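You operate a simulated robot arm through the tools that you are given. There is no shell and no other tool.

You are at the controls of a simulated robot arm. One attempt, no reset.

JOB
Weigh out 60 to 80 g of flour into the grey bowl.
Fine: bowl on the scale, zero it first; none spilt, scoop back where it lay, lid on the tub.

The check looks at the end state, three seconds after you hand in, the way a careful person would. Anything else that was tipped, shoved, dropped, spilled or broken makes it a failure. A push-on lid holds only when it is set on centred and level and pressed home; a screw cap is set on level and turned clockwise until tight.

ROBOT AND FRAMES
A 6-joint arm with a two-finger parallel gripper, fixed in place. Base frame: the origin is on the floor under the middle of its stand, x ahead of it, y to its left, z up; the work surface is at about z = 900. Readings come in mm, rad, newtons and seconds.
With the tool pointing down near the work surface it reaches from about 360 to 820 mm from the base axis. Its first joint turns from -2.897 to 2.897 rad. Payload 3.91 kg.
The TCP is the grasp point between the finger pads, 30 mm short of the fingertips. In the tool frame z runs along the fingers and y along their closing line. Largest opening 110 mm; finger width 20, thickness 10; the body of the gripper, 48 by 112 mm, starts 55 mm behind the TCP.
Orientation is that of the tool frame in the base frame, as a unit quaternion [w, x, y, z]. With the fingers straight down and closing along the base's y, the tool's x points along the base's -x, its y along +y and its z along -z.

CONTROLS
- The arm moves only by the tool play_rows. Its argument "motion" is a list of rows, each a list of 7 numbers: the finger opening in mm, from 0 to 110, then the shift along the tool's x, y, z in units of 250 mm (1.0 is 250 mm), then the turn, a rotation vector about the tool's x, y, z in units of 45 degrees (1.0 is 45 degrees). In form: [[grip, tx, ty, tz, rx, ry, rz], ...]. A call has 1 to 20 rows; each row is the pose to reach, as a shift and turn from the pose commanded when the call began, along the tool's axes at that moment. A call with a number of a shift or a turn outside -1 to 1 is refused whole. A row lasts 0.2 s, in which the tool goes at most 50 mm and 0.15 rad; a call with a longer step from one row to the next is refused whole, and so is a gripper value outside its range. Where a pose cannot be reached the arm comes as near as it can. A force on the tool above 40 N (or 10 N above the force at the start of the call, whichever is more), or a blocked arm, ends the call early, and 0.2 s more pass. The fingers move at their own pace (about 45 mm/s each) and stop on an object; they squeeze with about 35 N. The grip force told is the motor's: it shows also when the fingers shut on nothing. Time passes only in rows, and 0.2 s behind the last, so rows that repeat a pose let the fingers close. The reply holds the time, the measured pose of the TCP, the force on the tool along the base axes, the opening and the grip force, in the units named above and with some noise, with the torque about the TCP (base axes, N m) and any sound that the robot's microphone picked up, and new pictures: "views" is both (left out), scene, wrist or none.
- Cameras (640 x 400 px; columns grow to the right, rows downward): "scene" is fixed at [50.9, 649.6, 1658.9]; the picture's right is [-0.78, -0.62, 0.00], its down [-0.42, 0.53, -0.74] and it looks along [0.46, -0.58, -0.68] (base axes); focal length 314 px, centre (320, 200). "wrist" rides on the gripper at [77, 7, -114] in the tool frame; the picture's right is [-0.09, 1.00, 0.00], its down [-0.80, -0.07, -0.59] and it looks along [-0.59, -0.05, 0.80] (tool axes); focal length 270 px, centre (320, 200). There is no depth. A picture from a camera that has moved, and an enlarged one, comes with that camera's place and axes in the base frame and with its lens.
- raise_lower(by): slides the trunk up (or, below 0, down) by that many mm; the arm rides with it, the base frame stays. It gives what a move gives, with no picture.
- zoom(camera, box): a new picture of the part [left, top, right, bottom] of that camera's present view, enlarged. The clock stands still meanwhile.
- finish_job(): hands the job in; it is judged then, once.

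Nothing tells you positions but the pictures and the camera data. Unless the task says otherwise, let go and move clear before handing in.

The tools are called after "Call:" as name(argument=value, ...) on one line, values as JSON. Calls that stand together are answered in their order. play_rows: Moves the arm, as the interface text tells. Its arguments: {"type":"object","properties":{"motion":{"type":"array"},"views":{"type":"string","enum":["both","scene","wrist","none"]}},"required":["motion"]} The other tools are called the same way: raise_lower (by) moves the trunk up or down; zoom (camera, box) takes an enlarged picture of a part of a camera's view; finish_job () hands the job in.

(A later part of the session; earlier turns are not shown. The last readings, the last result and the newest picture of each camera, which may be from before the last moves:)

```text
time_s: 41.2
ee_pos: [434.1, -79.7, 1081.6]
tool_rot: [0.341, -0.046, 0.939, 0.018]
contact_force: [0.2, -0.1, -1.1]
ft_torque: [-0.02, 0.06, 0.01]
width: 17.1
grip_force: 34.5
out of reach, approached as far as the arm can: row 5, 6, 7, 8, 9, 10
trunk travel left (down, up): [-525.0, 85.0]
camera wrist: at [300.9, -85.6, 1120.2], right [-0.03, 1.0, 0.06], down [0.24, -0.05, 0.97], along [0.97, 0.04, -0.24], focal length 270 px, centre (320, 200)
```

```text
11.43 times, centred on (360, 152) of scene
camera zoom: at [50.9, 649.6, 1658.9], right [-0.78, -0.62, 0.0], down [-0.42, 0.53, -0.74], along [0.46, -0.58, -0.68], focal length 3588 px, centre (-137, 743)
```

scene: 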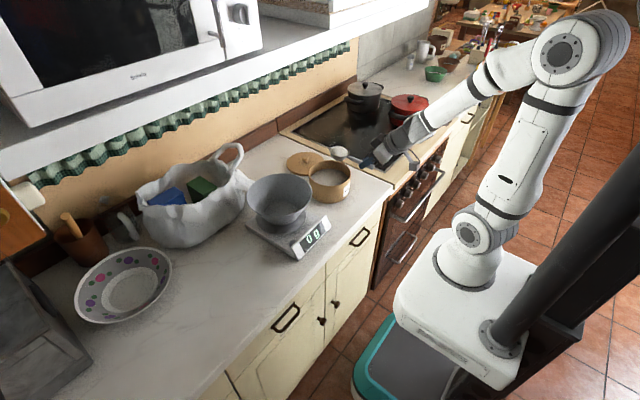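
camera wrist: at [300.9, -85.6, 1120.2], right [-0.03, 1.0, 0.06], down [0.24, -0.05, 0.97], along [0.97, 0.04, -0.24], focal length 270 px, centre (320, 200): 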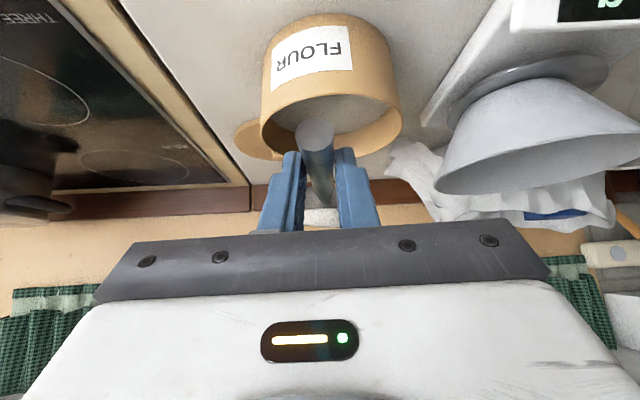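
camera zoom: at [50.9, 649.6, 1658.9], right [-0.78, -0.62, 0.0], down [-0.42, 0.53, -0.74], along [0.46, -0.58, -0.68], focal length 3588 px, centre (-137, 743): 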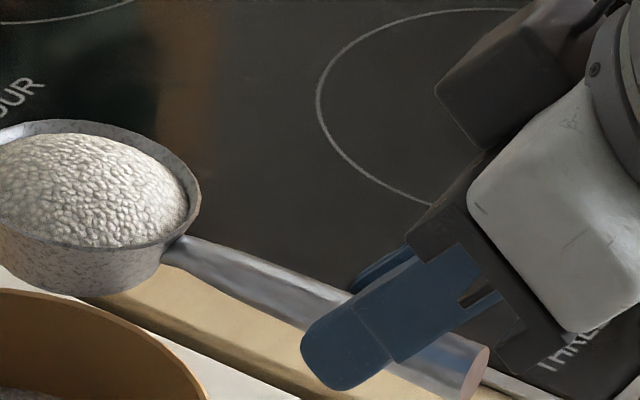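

The scoop holds a slightly heaped load. The tub has slid to about (558,-54) during the scooping (upright, nothing spilt); I'll correct for that later. Now I carry the scoop level and gently to the bowl.

Call:
play_rows(motion=[[0, -0.0257, 0, -0.0307, 0, 0, 0], [0, -0.0514, 0, -0.0613, 0, 0, 0], [0, -0.0591, 0.028, -0.0548, 0, 0, 0], [0, -0.0719, 0.0747, -0.0441, 0, 0, 0], [0, -0.0899, 0.14, -0.029, 0, 0, 0], [0, -0.113, 0.224, -0.0096, 0, 0, 0], [0, -0.1386, 0.3174, 0.0119, 0, 0, 0], [0, -0.1669, 0.42, 0.0356, 0, 0, 0], [0, -0.1951, 0.5227, 0.0593, 0, 0, 0], [0, -0.2233, 0.6254, 0.083, 0, 0, 0], [0, -0.249, 0.7187, 0.1045, 0, 0, 0], [0, -0.2721, 0.8027, 0.1239, 0, 0, 0], [0, -0.29, 0.8681, 0.1389, 0, 0, 0], [0, -0.3016, 0.9101, 0.1486, 0, 0, 0], [0, -0.308, 0.9334, 0.154, 0, 0, 0]])

Call:
zoom(camera="scene", box=[230, 130, 370, 250])

Call:
zoom(camera="scene", box=[250, 150, 320, 210])

```text
time_s: 44.4
ee_pos: [494.7, 161.7, 1100.6]
tool_rot: [0.341, -0.045, 0.939, 0.015]
contact_force: [0.7, 0.1, -1.2]
ft_torque: [0.01, 0.03, 0.02]
width: 17.0
grip_force: 35.5
trunk travel left (down, up): [-525.0, 85.0]
camera wrist: at [362.1, 154.8, 1139.8], right [-0.03, 1.0, 0.06], down [0.24, -0.05, 0.97], along [0.97, 0.04, -0.23], focal length 270 px, centre (320, 200)
```

scene: 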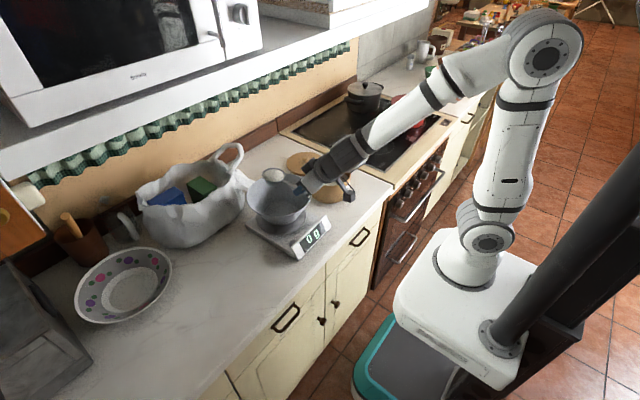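
wrist: 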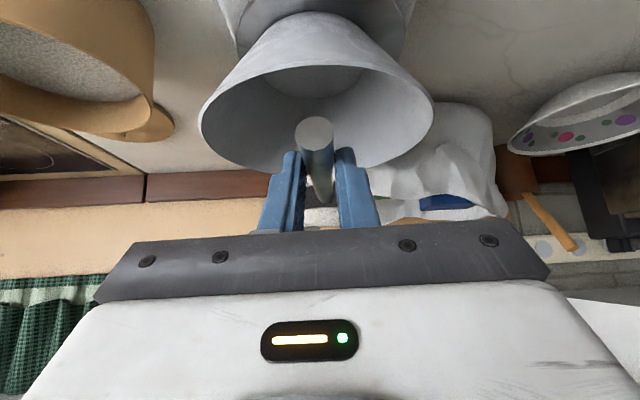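

```text
3.33 times, centred on (300, 190) of scene
camera zoom: at [50.9, 649.6, 1658.9], right [-0.78, -0.62, 0.0], down [-0.42, 0.53, -0.74], along [0.46, -0.58, -0.68], focal length 1047 px, centre (387, 233)
```

zoom: 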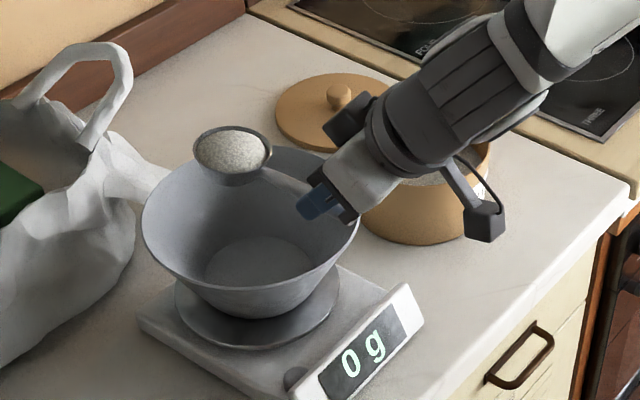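

```text
6.67 times, centred on (285, 180) of scene
camera zoom: at [50.9, 649.6, 1658.9], right [-0.78, -0.62, 0.0], down [-0.42, 0.53, -0.74], along [0.46, -0.58, -0.68], focal length 2093 px, centre (553, 333)
```

zoom: 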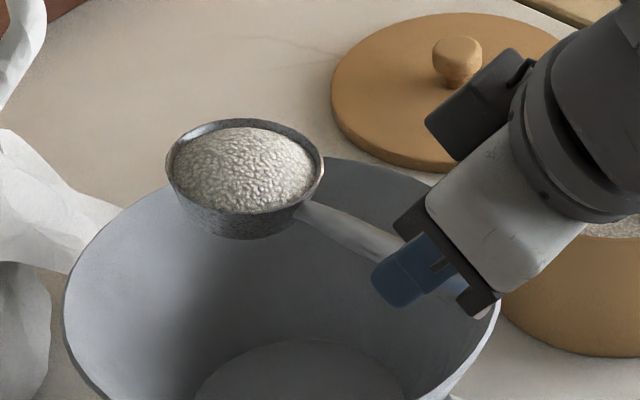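

The scoop hangs over the bowl, load intact. I'll begin pouring: pitch nose-down to 40° while lowering toward the bowl, then look.

Call:
play_rows(motion=[[0, -0.0136, 0, -0.0153, 0, 0.1111, 0], [0, -0.0272, 0, -0.0305, 0, 0.2222, 0], [0, -0.0376, 0, -0.0388, 0, 0.3333, 0], [0, -0.0479, 0, -0.047, 0, 0.4444, 0], [0, -0.061, 0, -0.0499, 0, 0.5556, 0], [0, -0.0741, 0, -0.0527, 0, 0.6667, 0], [0, -0.0915, 0, -0.053, 0, 0.7778, 0], [0, -0.1089, 0, -0.0532, 0, 0.8889, 0]])

Call:
zoom(camera="scene", box=[230, 130, 350, 250])

```text
time_s: 46.2
ee_pos: [507.8, 163.0, 1128.8]
tool_rot: [-0.001, -0.047, 0.999, 0.0]
contact_force: [0.7, 1.1, -1.6]
ft_torque: [0.01, 0.05, 0.01]
width: 16.6
grip_force: 34.8
trunk travel left (down, up): [-525.0, 85.0]
camera wrist: at [430.0, 160.8, 1243.6], right [-0.01, 1.0, 0.0], down [0.8, 0.01, 0.59], along [0.59, 0.01, -0.8], focal length 270 px, centre (320, 200)
```

scene: 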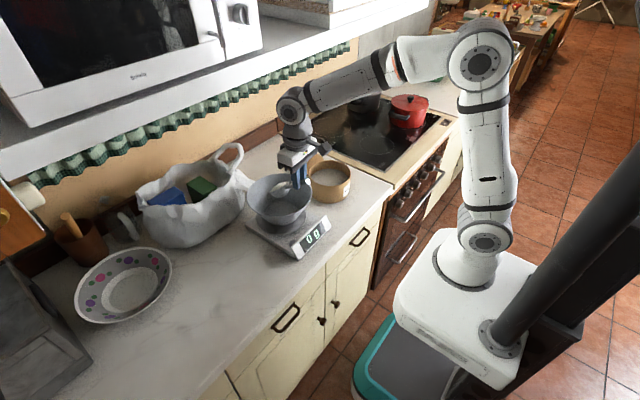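
wrist: 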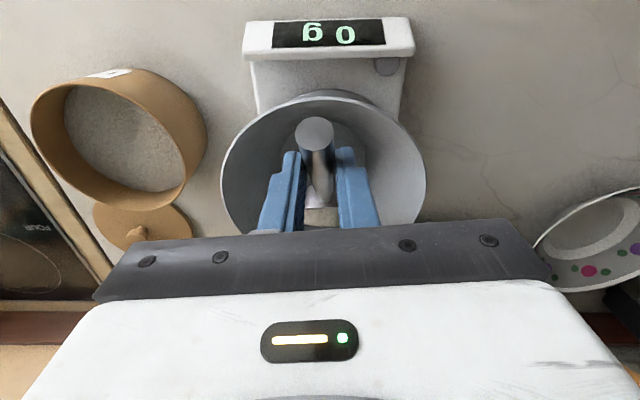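

```text
3.33 times, centred on (290, 190) of scene
camera zoom: at [50.9, 649.6, 1658.9], right [-0.78, -0.62, 0.0], down [-0.42, 0.53, -0.74], along [0.46, -0.58, -0.68], focal length 1047 px, centre (420, 233)
```

zoom: 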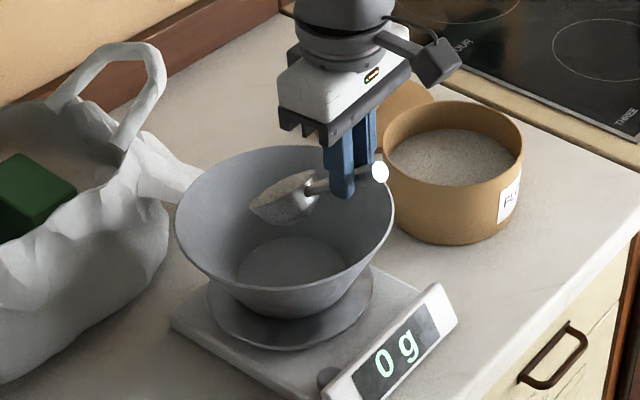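

No flour has slid out at 40° and the cup is centred over the bowl. I'll continue to 60° and check the display.

Call:
play_rows(motion=[[0, -0.0216, 0, -0.0152, 0, 0.1111, 0], [0, -0.0432, 0, -0.0304, 0, 0.2222, 0], [0, -0.0686, 0, -0.0408, 0, 0.3333, 0], [0, -0.094, 0, -0.0512, 0, 0.4444, 0], [0, -0.094, 0, -0.0512, 0, 0.4444, 0]], views="scene")

Call:
zoom(camera="scene", box=[230, 130, 350, 250])

```text
time_s: 47.4
ee_pos: [530.5, 165.1, 1143.0]
tool_rot: [-0.173, -0.047, 0.984, -0.008]
contact_force: [-0.3, -0.8, -0.5]
ft_torque: [-0.01, 0.03, -0.02]
width: 16.9
grip_force: 35.0
trunk travel left (down, up): [-525.0, 85.0]
```

scene: 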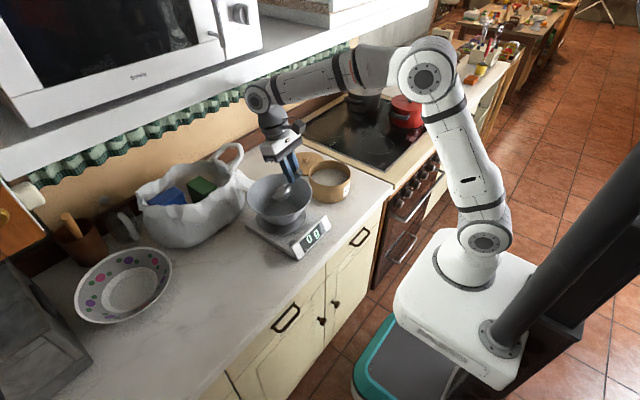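

```text
3.33 times, centred on (290, 190) of scene
camera zoom: at [50.9, 649.6, 1658.9], right [-0.78, -0.62, 0.0], down [-0.42, 0.53, -0.74], along [0.46, -0.58, -0.68], focal length 1047 px, centre (420, 233)
```

zoom: 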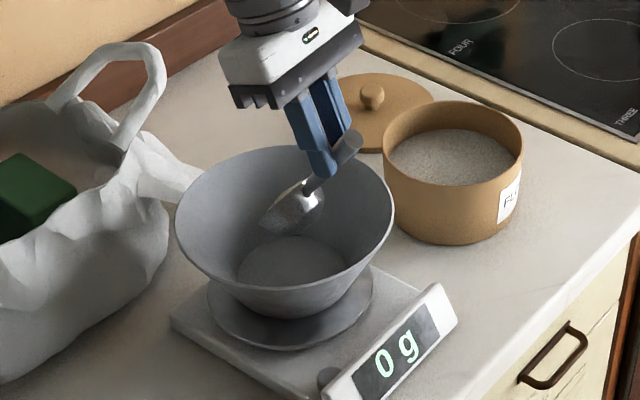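

Call:
zoom(camera="scene", box=[260, 160, 310, 210])

Call:
play_rows(motion=[[0, 0, 0, 0, 0, 0, 0], [0, 0, 0, 0, 0, 0, 0]], views="both")

```text
8.00 times, centred on (285, 185) of scene
camera zoom: at [50.9, 649.6, 1658.9], right [-0.78, -0.62, 0.0], down [-0.42, 0.53, -0.74], along [0.46, -0.58, -0.68], focal length 2512 px, centre (600, 320)
```

zoom: 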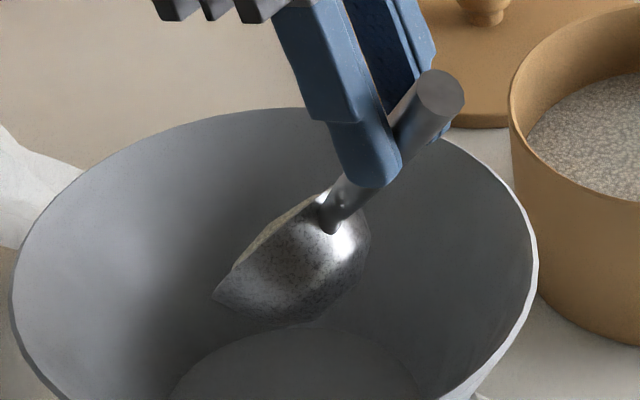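

```text
time_s: 48.0
ee_pos: [530.6, 166.2, 1142.4]
tool_rot: [-0.173, -0.047, 0.984, -0.008]
contact_force: [0.5, 0.5, -0.3]
ft_torque: [0.0, 0.03, -0.02]
width: 16.7
grip_force: 35.0
trunk travel left (down, up): [-525.0, 85.0]
camera wrist: at [496.6, 168.1, 1276.2], right [-0.01, 1.0, -0.03], down [0.96, 0.02, 0.28], along [0.29, -0.03, -0.96], focal length 270 px, centre (320, 200)
```

scene: 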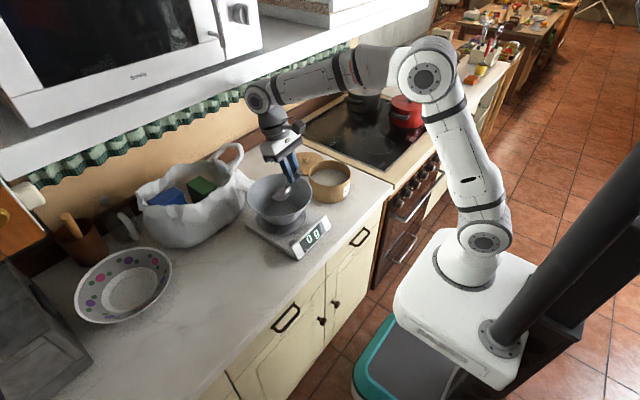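
wrist: 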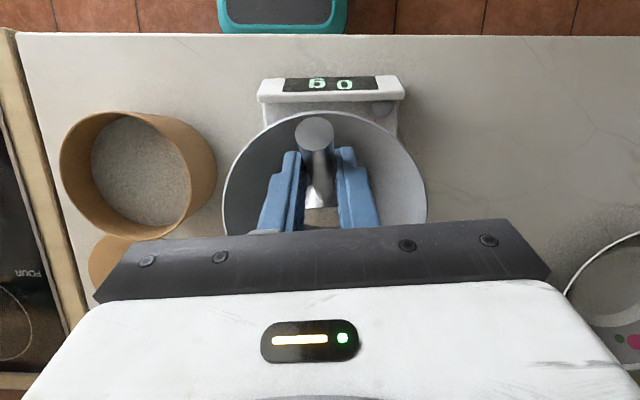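

The flour is still holding in the cup at 60°. I'll tilt slowly further to 72° and watch the display.

Call:
play_rows(motion=[[0, -0.0245, 0, -0.0147, 0, 0.1111, 0], [0, -0.049, 0, -0.0293, 0, 0.2222, 0], [0, -0.06, 0, -0.034, 0, 0.2667, 0], [0, -0.06, 0, -0.034, 0, 0.2667, 0]], views="scene")

Call:
zoom(camera="scene", box=[240, 160, 340, 250])

```text
time_s: 49.2
ee_pos: [520.4, 163.2, 1153.1]
tool_rot: [-0.273, -0.046, 0.961, -0.015]
contact_force: [0.2, -0.5, -1.0]
ft_torque: [-0.01, 0.0, 0.01]
width: 16.6
grip_force: 34.8
trunk travel left (down, up): [-525.0, 85.0]
stopped in row 4: the arm was blocked; the commanded pose is now the measured one
```

scene: 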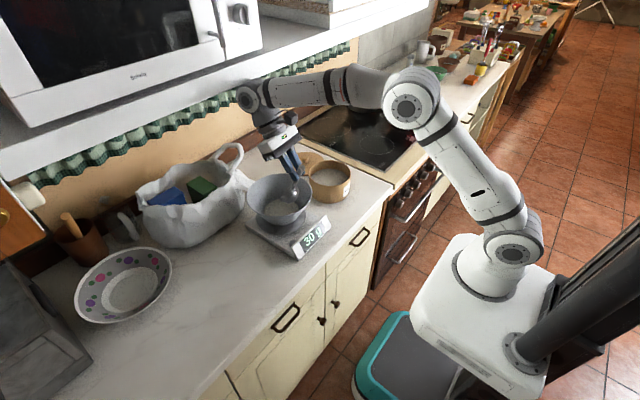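

```text
4.44 times, centred on (290, 205) of scene
camera zoom: at [50.9, 649.6, 1658.9], right [-0.78, -0.62, 0.0], down [-0.42, 0.53, -0.74], along [0.46, -0.58, -0.68], focal length 1396 px, centre (453, 178)
```

zoom: 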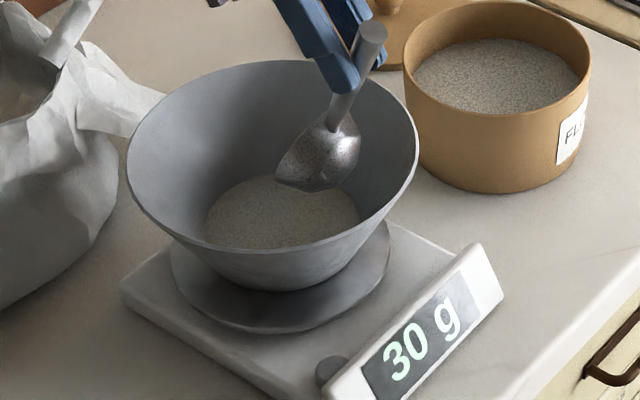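

The bowl now reads 30 g, but the arm was blocked, and the robot's stand looks shifted in the picture. I need to look carefully at what it touched before moving anything.

Call:
zoom(camera="scene", box=[200, 40, 400, 200])

Call:
zoom(camera="scene", box=[360, 150, 640, 400])

Call:
zoom(camera="wrist", box=[0, 0, 640, 400])

```text
2.50 times, centred on (300, 120) of scene
camera zoom: at [50.9, 649.6, 1658.9], right [-0.78, -0.62, 0.0], down [-0.42, 0.53, -0.74], along [0.46, -0.58, -0.68], focal length 785 px, centre (370, 400)
```

zoom: 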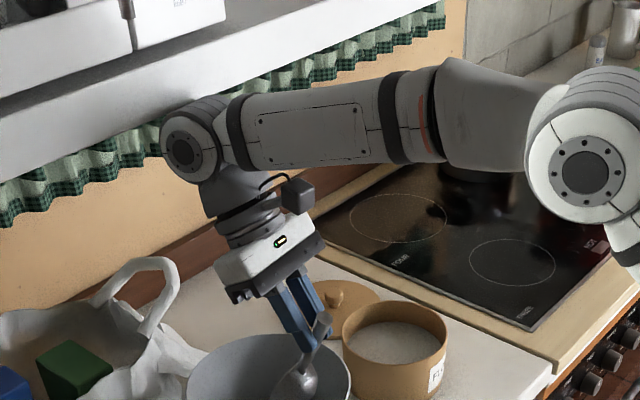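

```text
1.60 times, centred on (500, 275) of scene
camera zoom: at [50.9, 649.6, 1658.9], right [-0.78, -0.62, 0.0], down [-0.42, 0.53, -0.74], along [0.46, -0.58, -0.68], focal length 502 px, centre (32, 80)
```

zoom: 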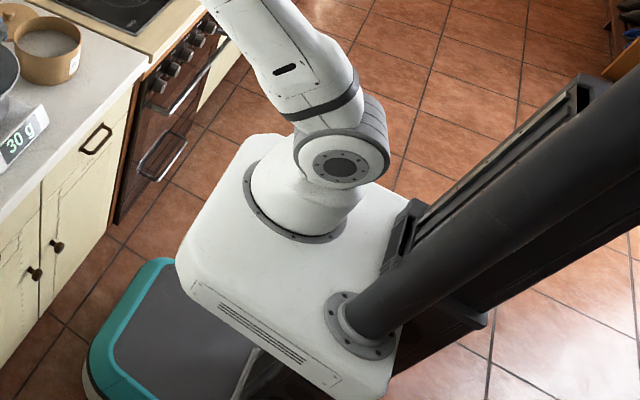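

```text
1.00 times, centred on (320, 200) of wrist (not enlarged: the box is as wide or as high as the picture)
camera zoom: at [514.4, 170.1, 1292.4], right [-0.02, 1.0, -0.05], down [1.0, 0.03, 0.09], along [0.09, -0.05, -0.99], focal length 270 px, centre (320, 200)
```

zoom: 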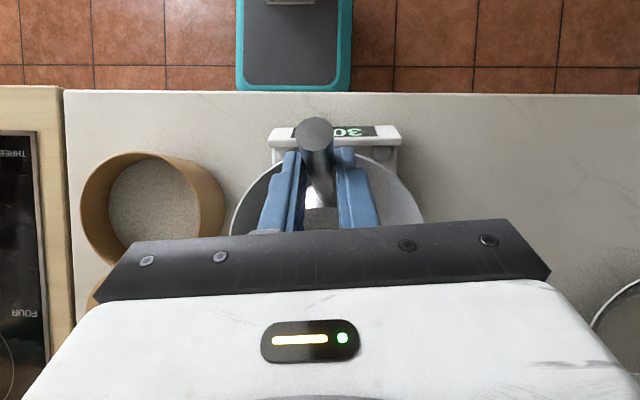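

The wrist joint touched the shelf/curtain area when leaning forward; the tool readings still match the picture. I'll back off by pitching the scoop back up, drawing the wrist away from the shelf, and then see what state things are in.

Call:
play_rows(motion=[[0, 0, 0, 0, 0, -0.08, 0], [0, 0, 0, 0, 0, -0.2, 0], [0, 0, 0, 0, 0, -0.35, 0], [0, 0, 0, 0, 0, -0.5, 0]])

Call:
zoom(camera="scene", box=[360, 150, 640, 400])

Call:
zoom(camera="scene", box=[230, 130, 350, 250])

```text
time_s: 49.5
ee_pos: [646.1, 154.7, 1065.4]
tool_rot: [-0.328, -0.042, 0.944, -0.012]
contact_force: [4.1, -0.2, 17.3]
ft_torque: [-0.3, 0.27, 0.01]
width: 16.4
grip_force: 35.0
trunk travel left (down, up): [-525.0, 85.0]
stopped in row 1: the arm was blocked; the commanded pose is now the measured one
camera wrist: at [655.6, 160.9, 1203.4], right [-0.02, 1.0, -0.05], down [1.0, 0.02, -0.03], along [-0.03, -0.05, -1.0], focal length 270 px, centre (320, 200)
```

scene: 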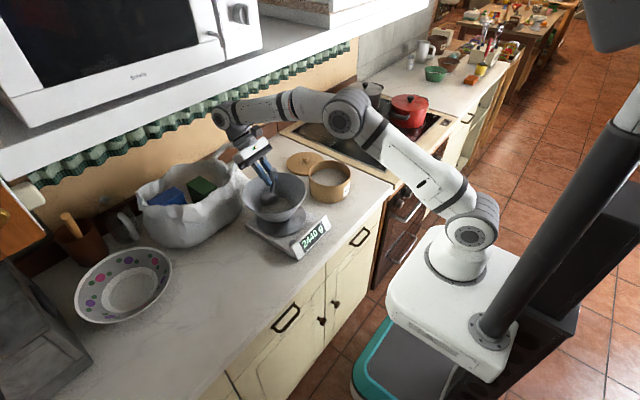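
wrist: 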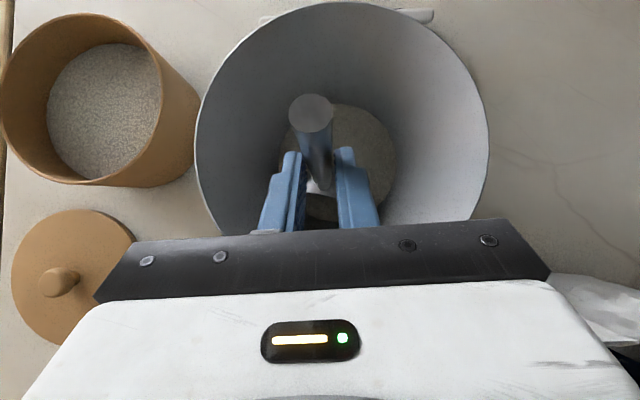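

```text
1.60 times, centred on (500, 275) of scene
camera zoom: at [50.9, 649.6, 1658.9], right [-0.78, -0.62, 0.0], down [-0.42, 0.53, -0.74], along [0.46, -0.58, -0.68], focal length 502 px, centre (32, 80)
```

zoom: 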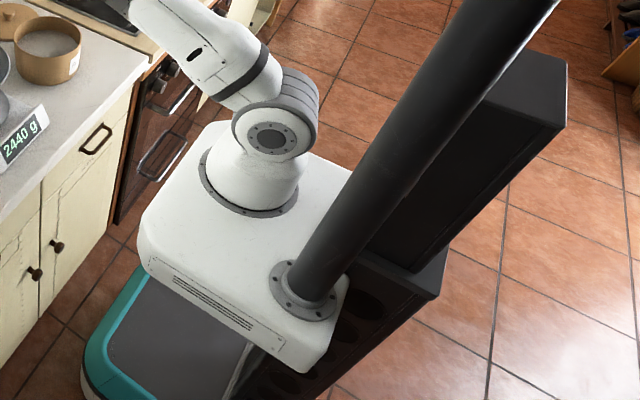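

```text
3.33 times, centred on (290, 190) of scene
camera zoom: at [50.9, 649.6, 1658.9], right [-0.78, -0.62, 0.0], down [-0.42, 0.53, -0.74], along [0.46, -0.58, -0.68], focal length 1047 px, centre (420, 233)
```

zoom: 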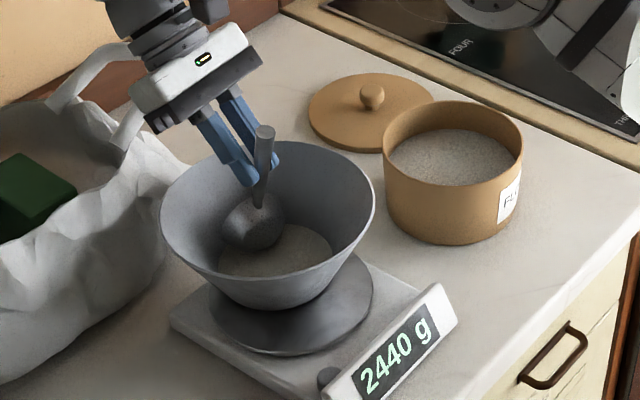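

The robot's stand rocked: first back when the wrist hit the shelf, then forward, so the scoop is now pressing inside the bowl (17 N, bowl nudged but upright). I'll pull the scoop straight back and up out of the bowl to the earlier safe pose.

Call:
play_rows(motion=[[0, 0.08, 0.012, 0.006, 0, -0.06, 0], [0, 0.22, 0.035, 0.017, 0, -0.16, 0], [0, 0.39, 0.062, 0.03, 0, -0.29, 0], [0, 0.55, 0.088, 0.042, 0, -0.407, 0]])

Call:
zoom(camera="scene", box=[360, 150, 640, 400])

Call:
zoom(camera="scene", box=[230, 130, 350, 250])

```text
time_s: 50.1
ee_pos: [458.6, 166.6, 1175.6]
tool_rot: [-0.204, -0.05, 0.978, -0.01]
contact_force: [0.0, -0.2, 3.2]
ft_torque: [0.0, -0.03, 0.02]
width: 16.4
grip_force: 34.9
trunk travel left (down, up): [-525.0, 85.0]
stopped in row 2: the arm was blocked; the commanded pose is now the measured one
camera wrist: at [432.2, 170.5, 1311.4], right [-0.02, 1.0, -0.04], down [0.97, 0.03, 0.23], along [0.23, -0.03, -0.97], focal length 270 px, centre (320, 200)
```

scene: 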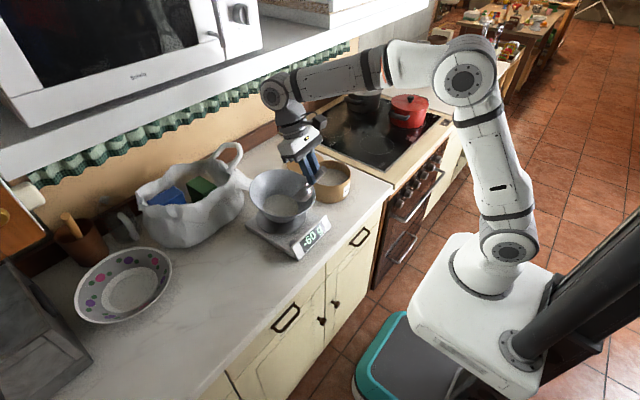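
wrist: 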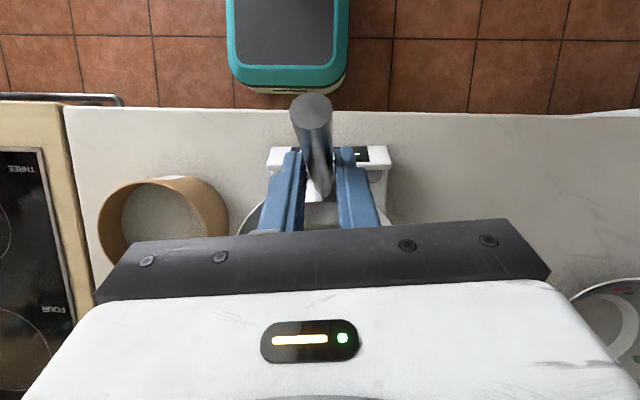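

```text
1.60 times, centred on (500, 275) of scene
camera zoom: at [50.9, 649.6, 1658.9], right [-0.78, -0.62, 0.0], down [-0.42, 0.53, -0.74], along [0.46, -0.58, -0.68], focal length 502 px, centre (32, 80)
```

zoom: 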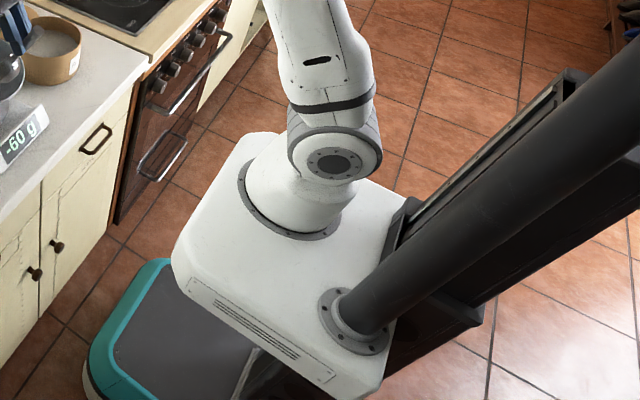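

```text
3.33 times, centred on (290, 190) of scene
camera zoom: at [50.9, 649.6, 1658.9], right [-0.78, -0.62, 0.0], down [-0.42, 0.53, -0.74], along [0.46, -0.58, -0.68], focal length 1047 px, centre (420, 233)
```

zoom: 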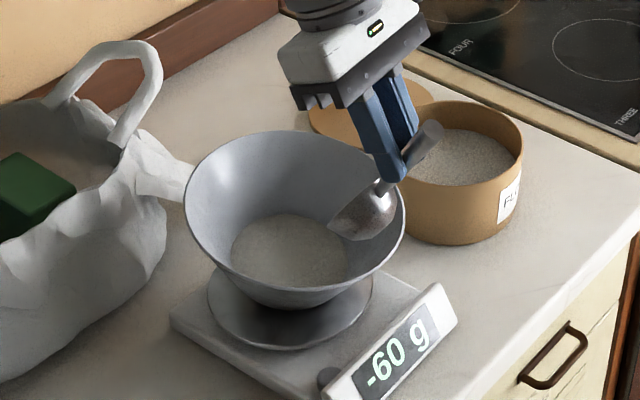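

The stand is rocking back and forth and the scoop is catching the bowl's near wall. Before the next move I'll look closely at the contact.

Call:
zoom(camera="scene", box=[255, 160, 325, 230])

Call:
zoom(camera="wrist", box=[220, 80, 420, 240])

```text
5.71 times, centred on (290, 195) of scene
camera zoom: at [50.9, 649.6, 1658.9], right [-0.78, -0.62, 0.0], down [-0.42, 0.53, -0.74], along [0.46, -0.58, -0.68], focal length 1794 px, centre (491, 229)
```

zoom: 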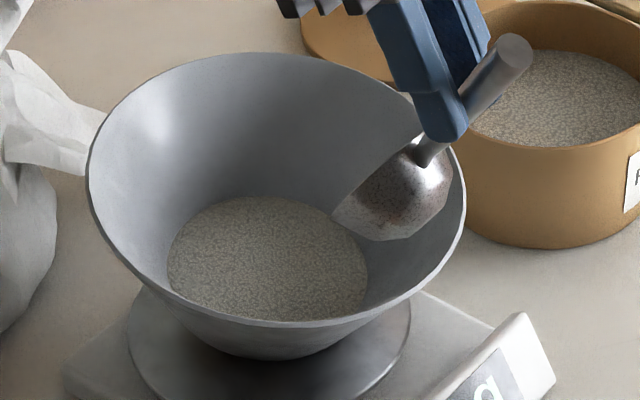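

```text
2.50 times, centred on (320, 160) of wrist
camera zoom: at [432.2, 170.5, 1311.4], right [-0.02, 1.0, -0.04], down [0.97, 0.03, 0.23], along [0.23, -0.03, -0.97], focal length 676 px, centre (320, 300)
```

zoom: 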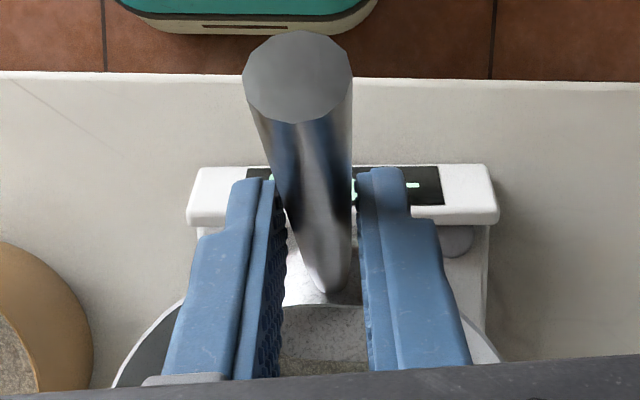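

The scoop's back is against the bowl's near wall inside. I'll raise it straight up clear of the rim, then hold still to let the stand settle.

Call:
play_rows(motion=[[0, 0.0166, 0, -0.189, 0, 0, 0], [0, 0.0917, 0, -0.3615, 0, 0, 0], [0, 0.199, 0, -0.4585, 0, 0, 0], [0, 0.199, 0, -0.4585, 0, 0, 0], [0, 0.199, 0, -0.4585, 0, 0, 0]])

Call:
zoom(camera="scene", box=[230, 130, 350, 250])

Call:
zoom(camera="scene", box=[360, 150, 640, 400])

```text
time_s: 51.3
ee_pos: [527.6, 171.8, 1263.2]
tool_rot: [-0.235, -0.046, 0.971, -0.014]
contact_force: [-0.9, 0.0, -0.3]
ft_torque: [0.02, 0.01, 0.01]
width: 16.7
grip_force: 34.7
trunk travel left (down, up): [-525.0, 85.0]
camera wrist: at [510.0, 177.5, 1400.9], right [-0.02, 1.0, -0.05], down [0.99, 0.03, 0.16], along [0.16, -0.04, -0.99], focal length 270 px, centre (320, 200)
```

scene: 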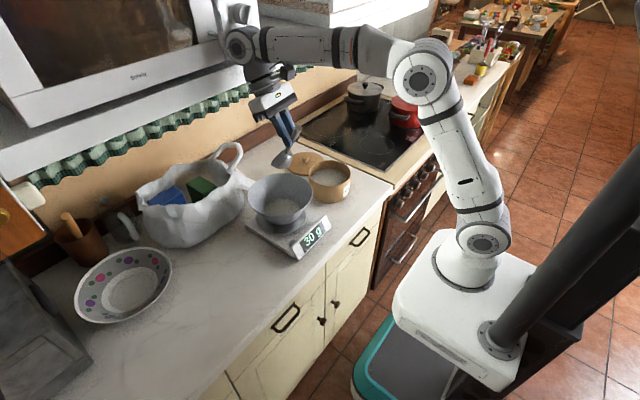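
wrist: 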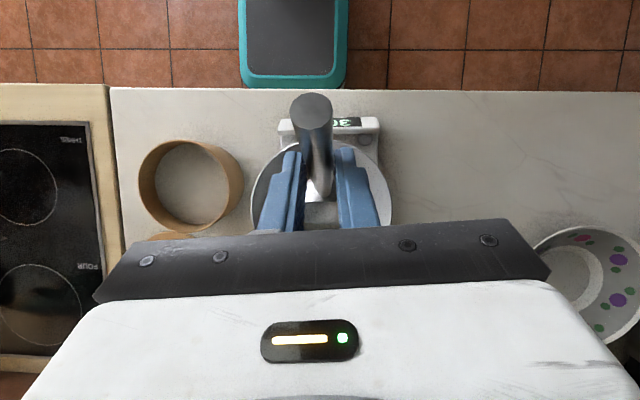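

```text
3.33 times, centred on (290, 190) of scene
camera zoom: at [50.9, 649.6, 1658.9], right [-0.78, -0.62, 0.0], down [-0.42, 0.53, -0.74], along [0.46, -0.58, -0.68], focal length 1047 px, centre (420, 233)
```

zoom: 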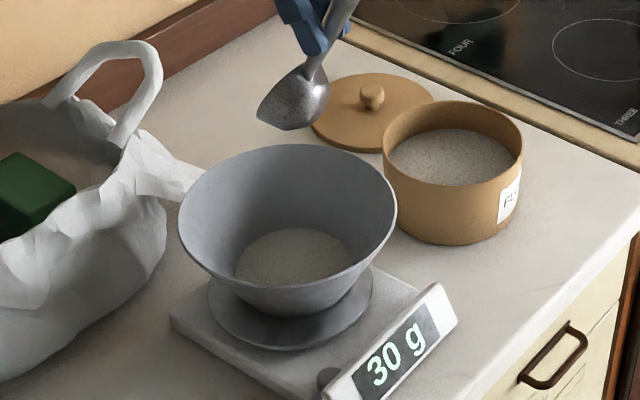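

```text
1.60 times, centred on (500, 275) of scene
camera zoom: at [50.9, 649.6, 1658.9], right [-0.78, -0.62, 0.0], down [-0.42, 0.53, -0.74], along [0.46, -0.58, -0.68], focal length 502 px, centre (32, 80)
```

zoom: 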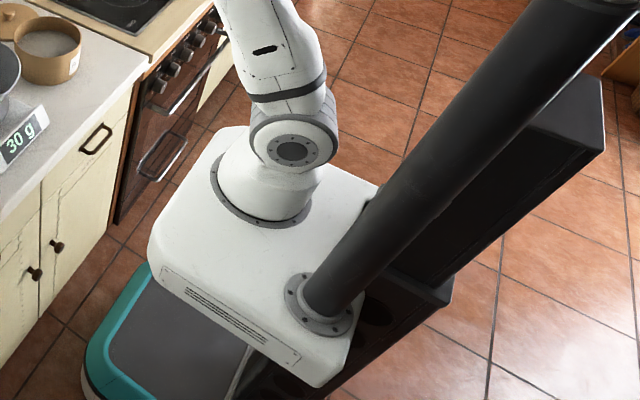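

Good: the stand is back at rest, the bowl sits upright on the scale with 30 g, and the scoop is clear. The forward-leaning pour brings the wrist into the shelf, so from now on I'll work with the scoop pointing along +y. First I bring the tool back to vertical, away from the shelf.

Call:
play_rows(motion=[[0, 0.01, -0.001, 0.02, 0, -0.1, 0], [0, 0.022, -0.002, 0.05, 0, -0.22, 0], [0, 0.034, -0.003, 0.08, 0, -0.35, 0], [0, 0.046, -0.004, 0.11, 0, -0.48, 0], [0, 0.0574, -0.005, 0.1325, 0, -0.6, 0], [0, 0.0574, -0.005, 0.1325, 0, -0.6, 0]])

Call:
zoom(camera="scene", box=[230, 110, 350, 230])

```text
time_s: 52.7
ee_pos: [501.1, 161.0, 1243.2]
tool_rot: [0.004, -0.048, 0.999, 0.001]
contact_force: [0.3, 0.1, -0.4]
ft_torque: [-0.01, 0.06, 0.01]
width: 16.4
grip_force: 35.3
trunk travel left (down, up): [-525.0, 85.0]
camera wrist: at [423.5, 160.4, 1358.0], right [-0.01, 1.0, 0.0], down [0.8, 0.01, 0.6], along [0.6, 0.01, -0.8], focal length 270 px, centre (320, 200)
```

scene: 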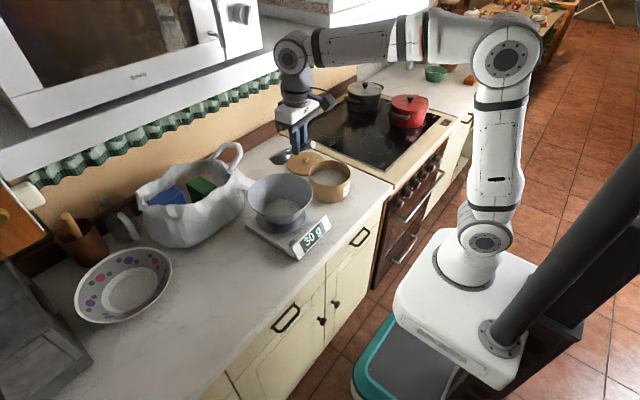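
wrist: 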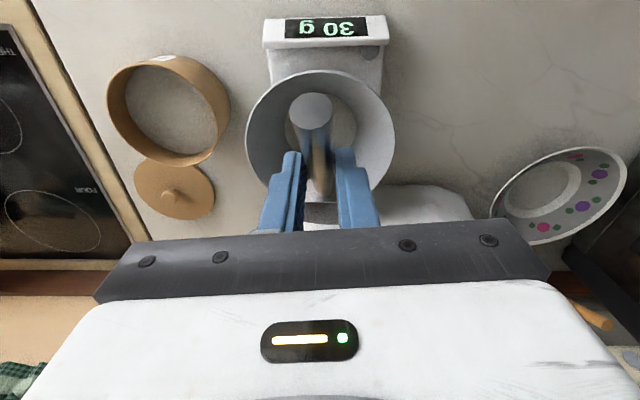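

```text
3.33 times, centred on (290, 170) of scene
camera zoom: at [50.9, 649.6, 1658.9], right [-0.78, -0.62, 0.0], down [-0.42, 0.53, -0.74], along [0.46, -0.58, -0.68], focal length 1047 px, centre (420, 300)
```

zoom: 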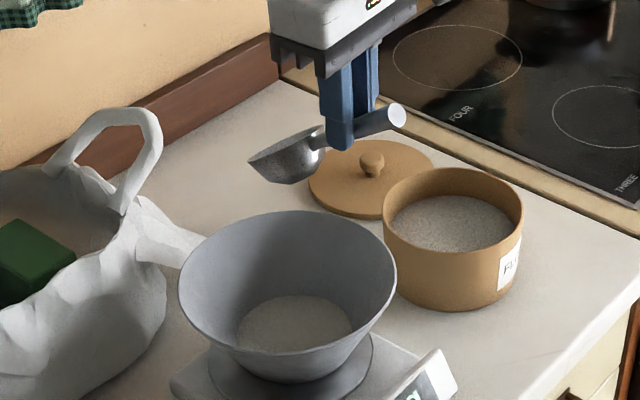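

All is well: tool vertical, scoop clear above the bowl. Now I yaw the tool in two stages so the scoop points along +y.

Call:
play_rows(motion=[[0, -0.0136, -0.0254, 0, 0, 0, -0.1], [0, -0.0272, -0.0508, 0, 0, 0, -0.25], [0, -0.0408, -0.0762, 0, 0, 0, -0.42], [0, -0.0545, -0.1017, 0, 0, 0, -0.6], [0, -0.0681, -0.1271, 0, 0, 0, -0.78], [0, -0.0817, -0.1525, 0, 0, 0, -0.94], [0, -0.0817, -0.1525, 0, 0, 0, -0.94]])

```text
time_s: 54.3
ee_pos: [524.5, 125.5, 1243.6]
tool_rot: [0.003, -0.407, 0.914, 0.0]
contact_force: [0.5, 0.3, -0.5]
ft_torque: [-0.02, 0.01, 0.01]
width: 16.8
grip_force: 35.0
trunk travel left (down, up): [-525.0, 85.0]
camera wrist: at [468.0, 72.6, 1358.1], right [-0.68, 0.73, 0.0], down [0.59, 0.55, 0.6], along [0.44, 0.41, -0.8], focal length 270 px, centre (320, 200)
```

scene: 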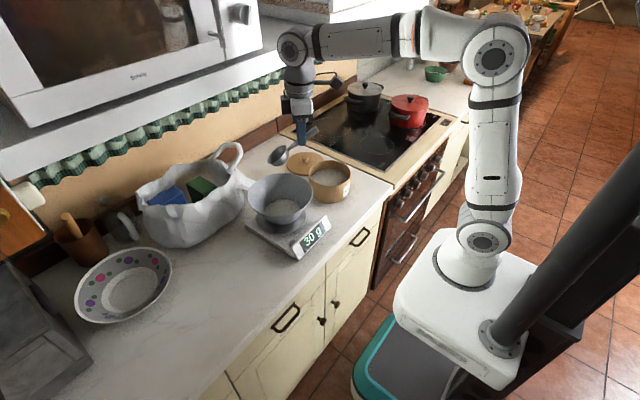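
wrist: 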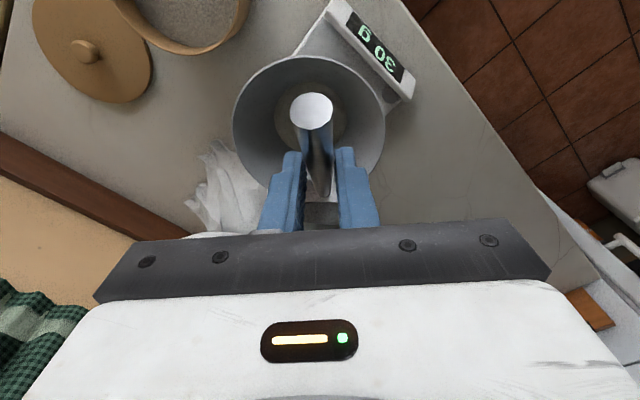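

The half yaw went fine. Second half of the yaw.

Call:
play_rows(motion=[[0, -0.0053, -0.036, 0, 0, 0, -0.1], [0, -0.0107, -0.072, 0, 0, 0, -0.25], [0, -0.016, -0.108, 0, 0, 0, -0.42], [0, -0.021, -0.145, 0, 0, 0, -0.6], [0, -0.0267, -0.181, 0, 0, 0, -0.78], [0, -0.032, -0.2168, 0, 0, 0, -0.94], [0, -0.032, -0.2168, 0, 0, 0, -0.94]])

Call:
zoom(camera="scene", box=[240, 120, 360, 220])

Call:
zoom(camera="wrist", box=[0, 0, 640, 400])

```text
time_s: 55.9
ee_pos: [571.4, 94.5, 1244.6]
tool_rot: [-0.002, 0.708, -0.706, 0.001]
contact_force: [0.2, 0.2, -0.4]
ft_torque: [-0.04, 0.0, -0.01]
width: 16.5
grip_force: 35.2
trunk travel left (down, up): [-525.0, 85.0]
camera wrist: at [563.8, 17.6, 1359.3], right [-1.0, 0.08, -0.01], down [0.06, 0.8, 0.6], along [0.05, 0.59, -0.8], focal length 270 px, centre (320, 200)
```

scene: 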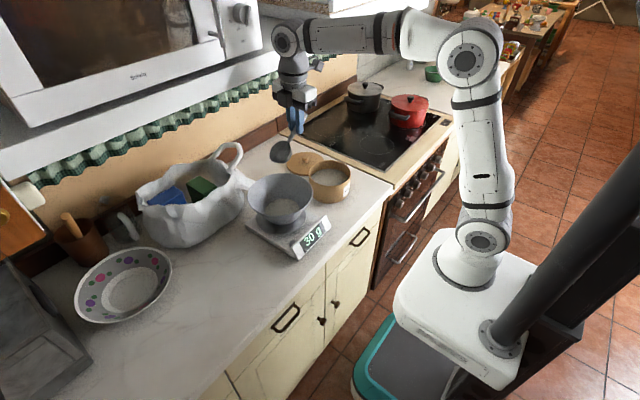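
wrist: 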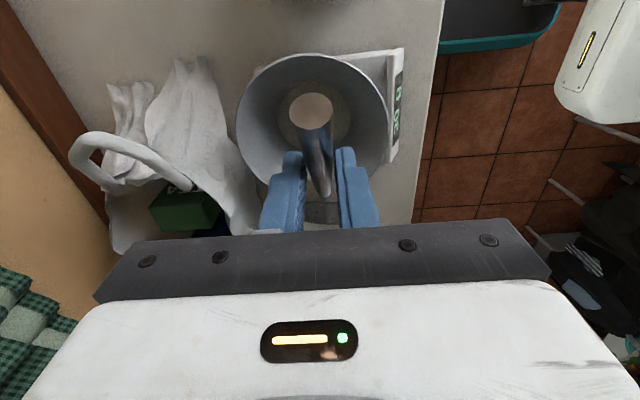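

```text
4.00 times, centred on (300, 170) of scene
camera zoom: at [50.9, 649.6, 1658.9], right [-0.78, -0.62, 0.0], down [-0.42, 0.53, -0.74], along [0.46, -0.58, -0.68], focal length 1256 px, centre (400, 320)
```

zoom: 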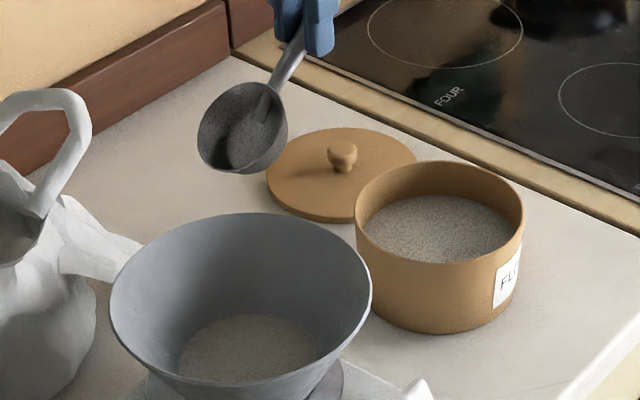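

```text
1.00 times, centred on (320, 200) of wrist (not enlarged: the box is as wide or as high as the picture)
camera zoom: at [563.8, 17.6, 1359.3], right [-1.0, 0.08, -0.01], down [0.06, 0.8, 0.6], along [0.05, 0.59, -0.8], focal length 270 px, centre (320, 200)
```

zoom: 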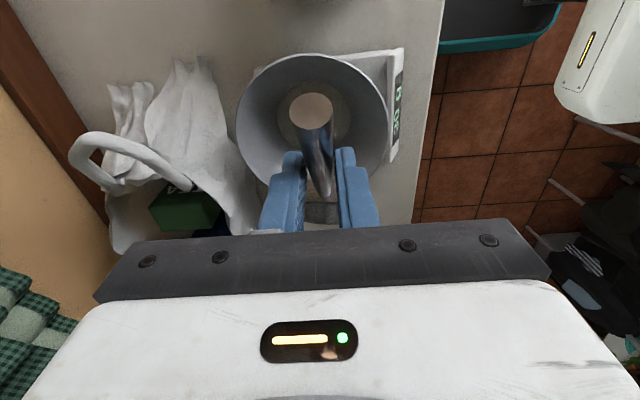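

The scoop's inside is visible now: empty apart from dust. Next I move back over the tub and measure where it sits.

Call:
play_rows(motion=[[0, 0.09, 0.005, 0.02, 0, 0, 0], [0, 0.22, 0.013, 0.05, 0, 0, 0], [0, 0.36, 0.021, 0.075, 0, 0, 0], [0, 0.5, 0.029, 0.1, 0, 0, 0], [0, 0.64, 0.037, 0.125, 0, 0, 0], [0, 0.78, 0.045, 0.15, 0, 0, 0], [0, 0.89, 0.051, 0.17, 0, 0, 0], [0, 0.938, 0.0536, 0.18, 0, 0, 0], [0, 0.938, 0.0536, 0.18, 0, 0, 0]])

Call:
zoom(camera="wrist", box=[200, 20, 440, 220])

Call:
zoom(camera="scene", box=[280, 120, 400, 220])

```text
time_s: 57.9
ee_pos: [558.5, -138.6, 1198.9]
tool_rot: [-0.002, 0.708, -0.706, 0.001]
contact_force: [1.0, -1.0, -0.9]
ft_torque: [0.01, -0.01, -0.02]
width: 16.5
grip_force: 35.4
trunk travel left (down, up): [-525.0, 85.0]
camera wrist: at [551.1, -216.9, 1313.3], right [-1.0, 0.09, -0.01], down [0.07, 0.8, 0.6], along [0.06, 0.59, -0.8], focal length 270 px, centre (320, 200)
```

scene: 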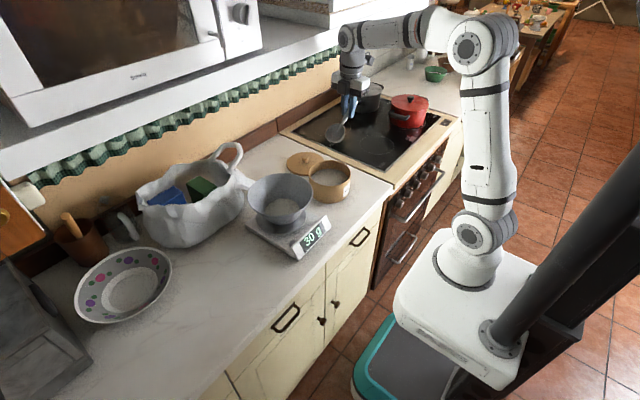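
wrist: 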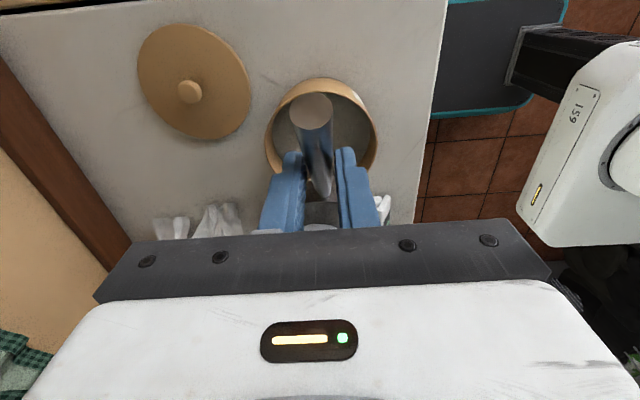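

```text
2.00 times, centred on (320, 120) of wrist
camera zoom: at [551.1, -216.9, 1313.3], right [-1.0, 0.09, -0.01], down [0.07, 0.8, 0.6], along [0.06, 0.59, -0.8], focal length 541 px, centre (320, 360)
```

zoom: 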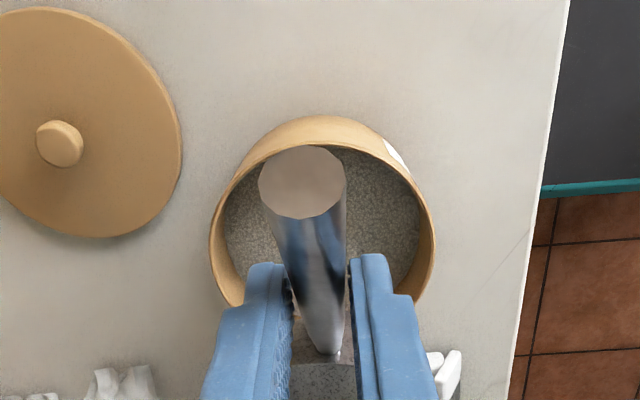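

```text
4.00 times, centred on (340, 170) of scene
camera zoom: at [50.9, 649.6, 1658.9], right [-0.78, -0.62, 0.0], down [-0.42, 0.53, -0.74], along [0.46, -0.58, -0.68], focal length 1256 px, centre (240, 320)
```

zoom: 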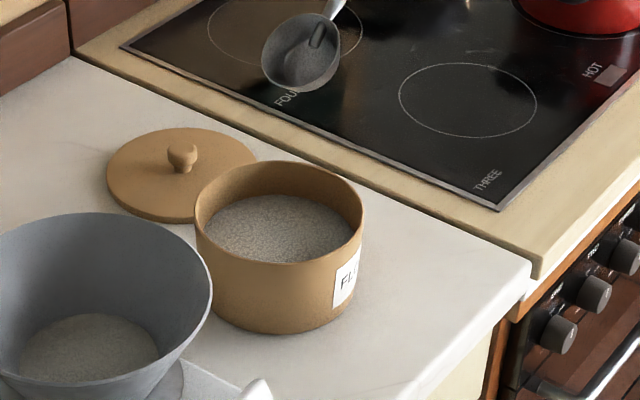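

The tub is now near (563,-62); the lid hasn't moved. I also see the scoop slid about 16 mm along its handle in the grip, which I've accounted for. I'll lower toward the tub with the scoop pitched 55° for a slicing entry.

Call:
play_rows(motion=[[0, -0.008, -0.003, 0.08, 0, 0.089, 0], [0, -0.017, -0.006, 0.17, 0, 0.178, 0], [0, -0.026, -0.009, 0.26, 0, 0.267, 0], [0, -0.035, -0.012, 0.34, 0, 0.356, 0], [0, -0.0432, -0.012, 0.4164, 0, 0.4444, 0], [0, -0.0432, -0.012, 0.4164, 0, 0.4444, 0]])

Call:
zoom(camera="scene", box=[290, 130, 370, 210])

Call:
zoom(camera="wrist", box=[200, 60, 440, 240])

```text
time_s: 59.3
ee_pos: [561.3, -128.3, 1095.1]
tool_rot: [0.12, 0.697, -0.696, 0.124]
contact_force: [-0.6, -0.4, -1.6]
ft_torque: [-0.02, 0.02, -0.01]
width: 16.5
grip_force: 34.9
trunk travel left (down, up): [-525.0, 85.0]
camera wrist: at [553.5, -161.4, 1228.8], right [-1.0, 0.08, -0.04], down [0.07, 0.96, 0.29], along [0.06, 0.28, -0.96], focal length 270 px, centre (320, 200)
```

scene: 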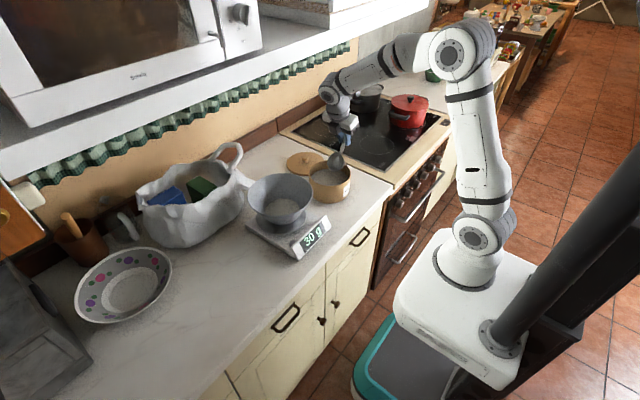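
wrist: 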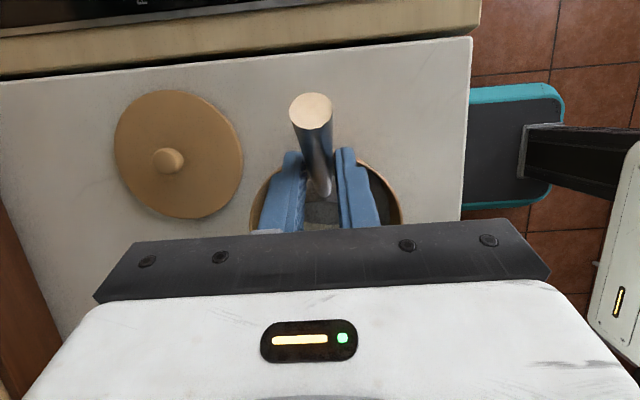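

```text
5.00 times, centred on (330, 170) of scene
camera zoom: at [50.9, 649.6, 1658.9], right [-0.78, -0.62, 0.0], down [-0.42, 0.53, -0.74], along [0.46, -0.58, -0.68], focal length 1570 px, centre (270, 350)
```

zoom: 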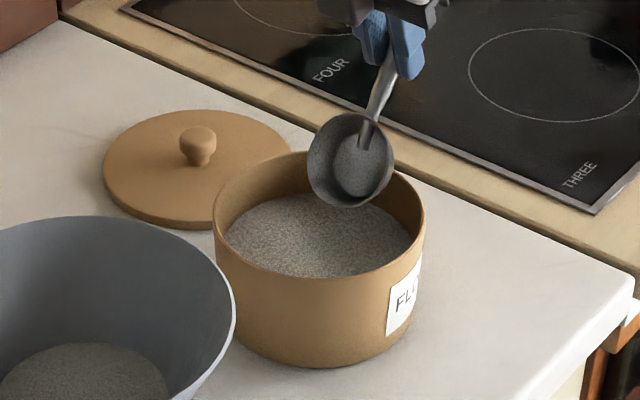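

```text
2.22 times, centred on (320, 150) of wrist
camera zoom: at [553.5, -161.4, 1228.8], right [-1.0, 0.08, -0.04], down [0.07, 0.96, 0.29], along [0.06, 0.28, -0.96], focal length 601 px, centre (320, 311)
```

zoom: 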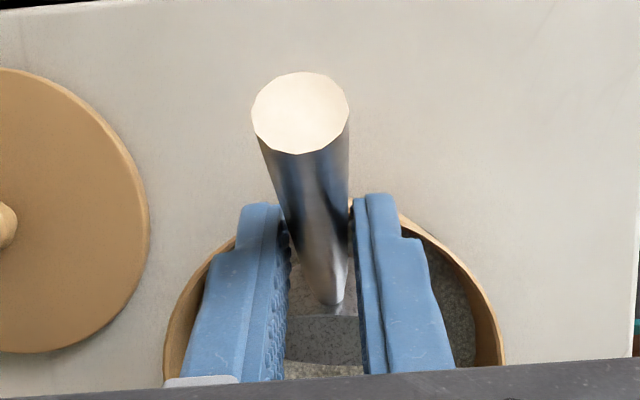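

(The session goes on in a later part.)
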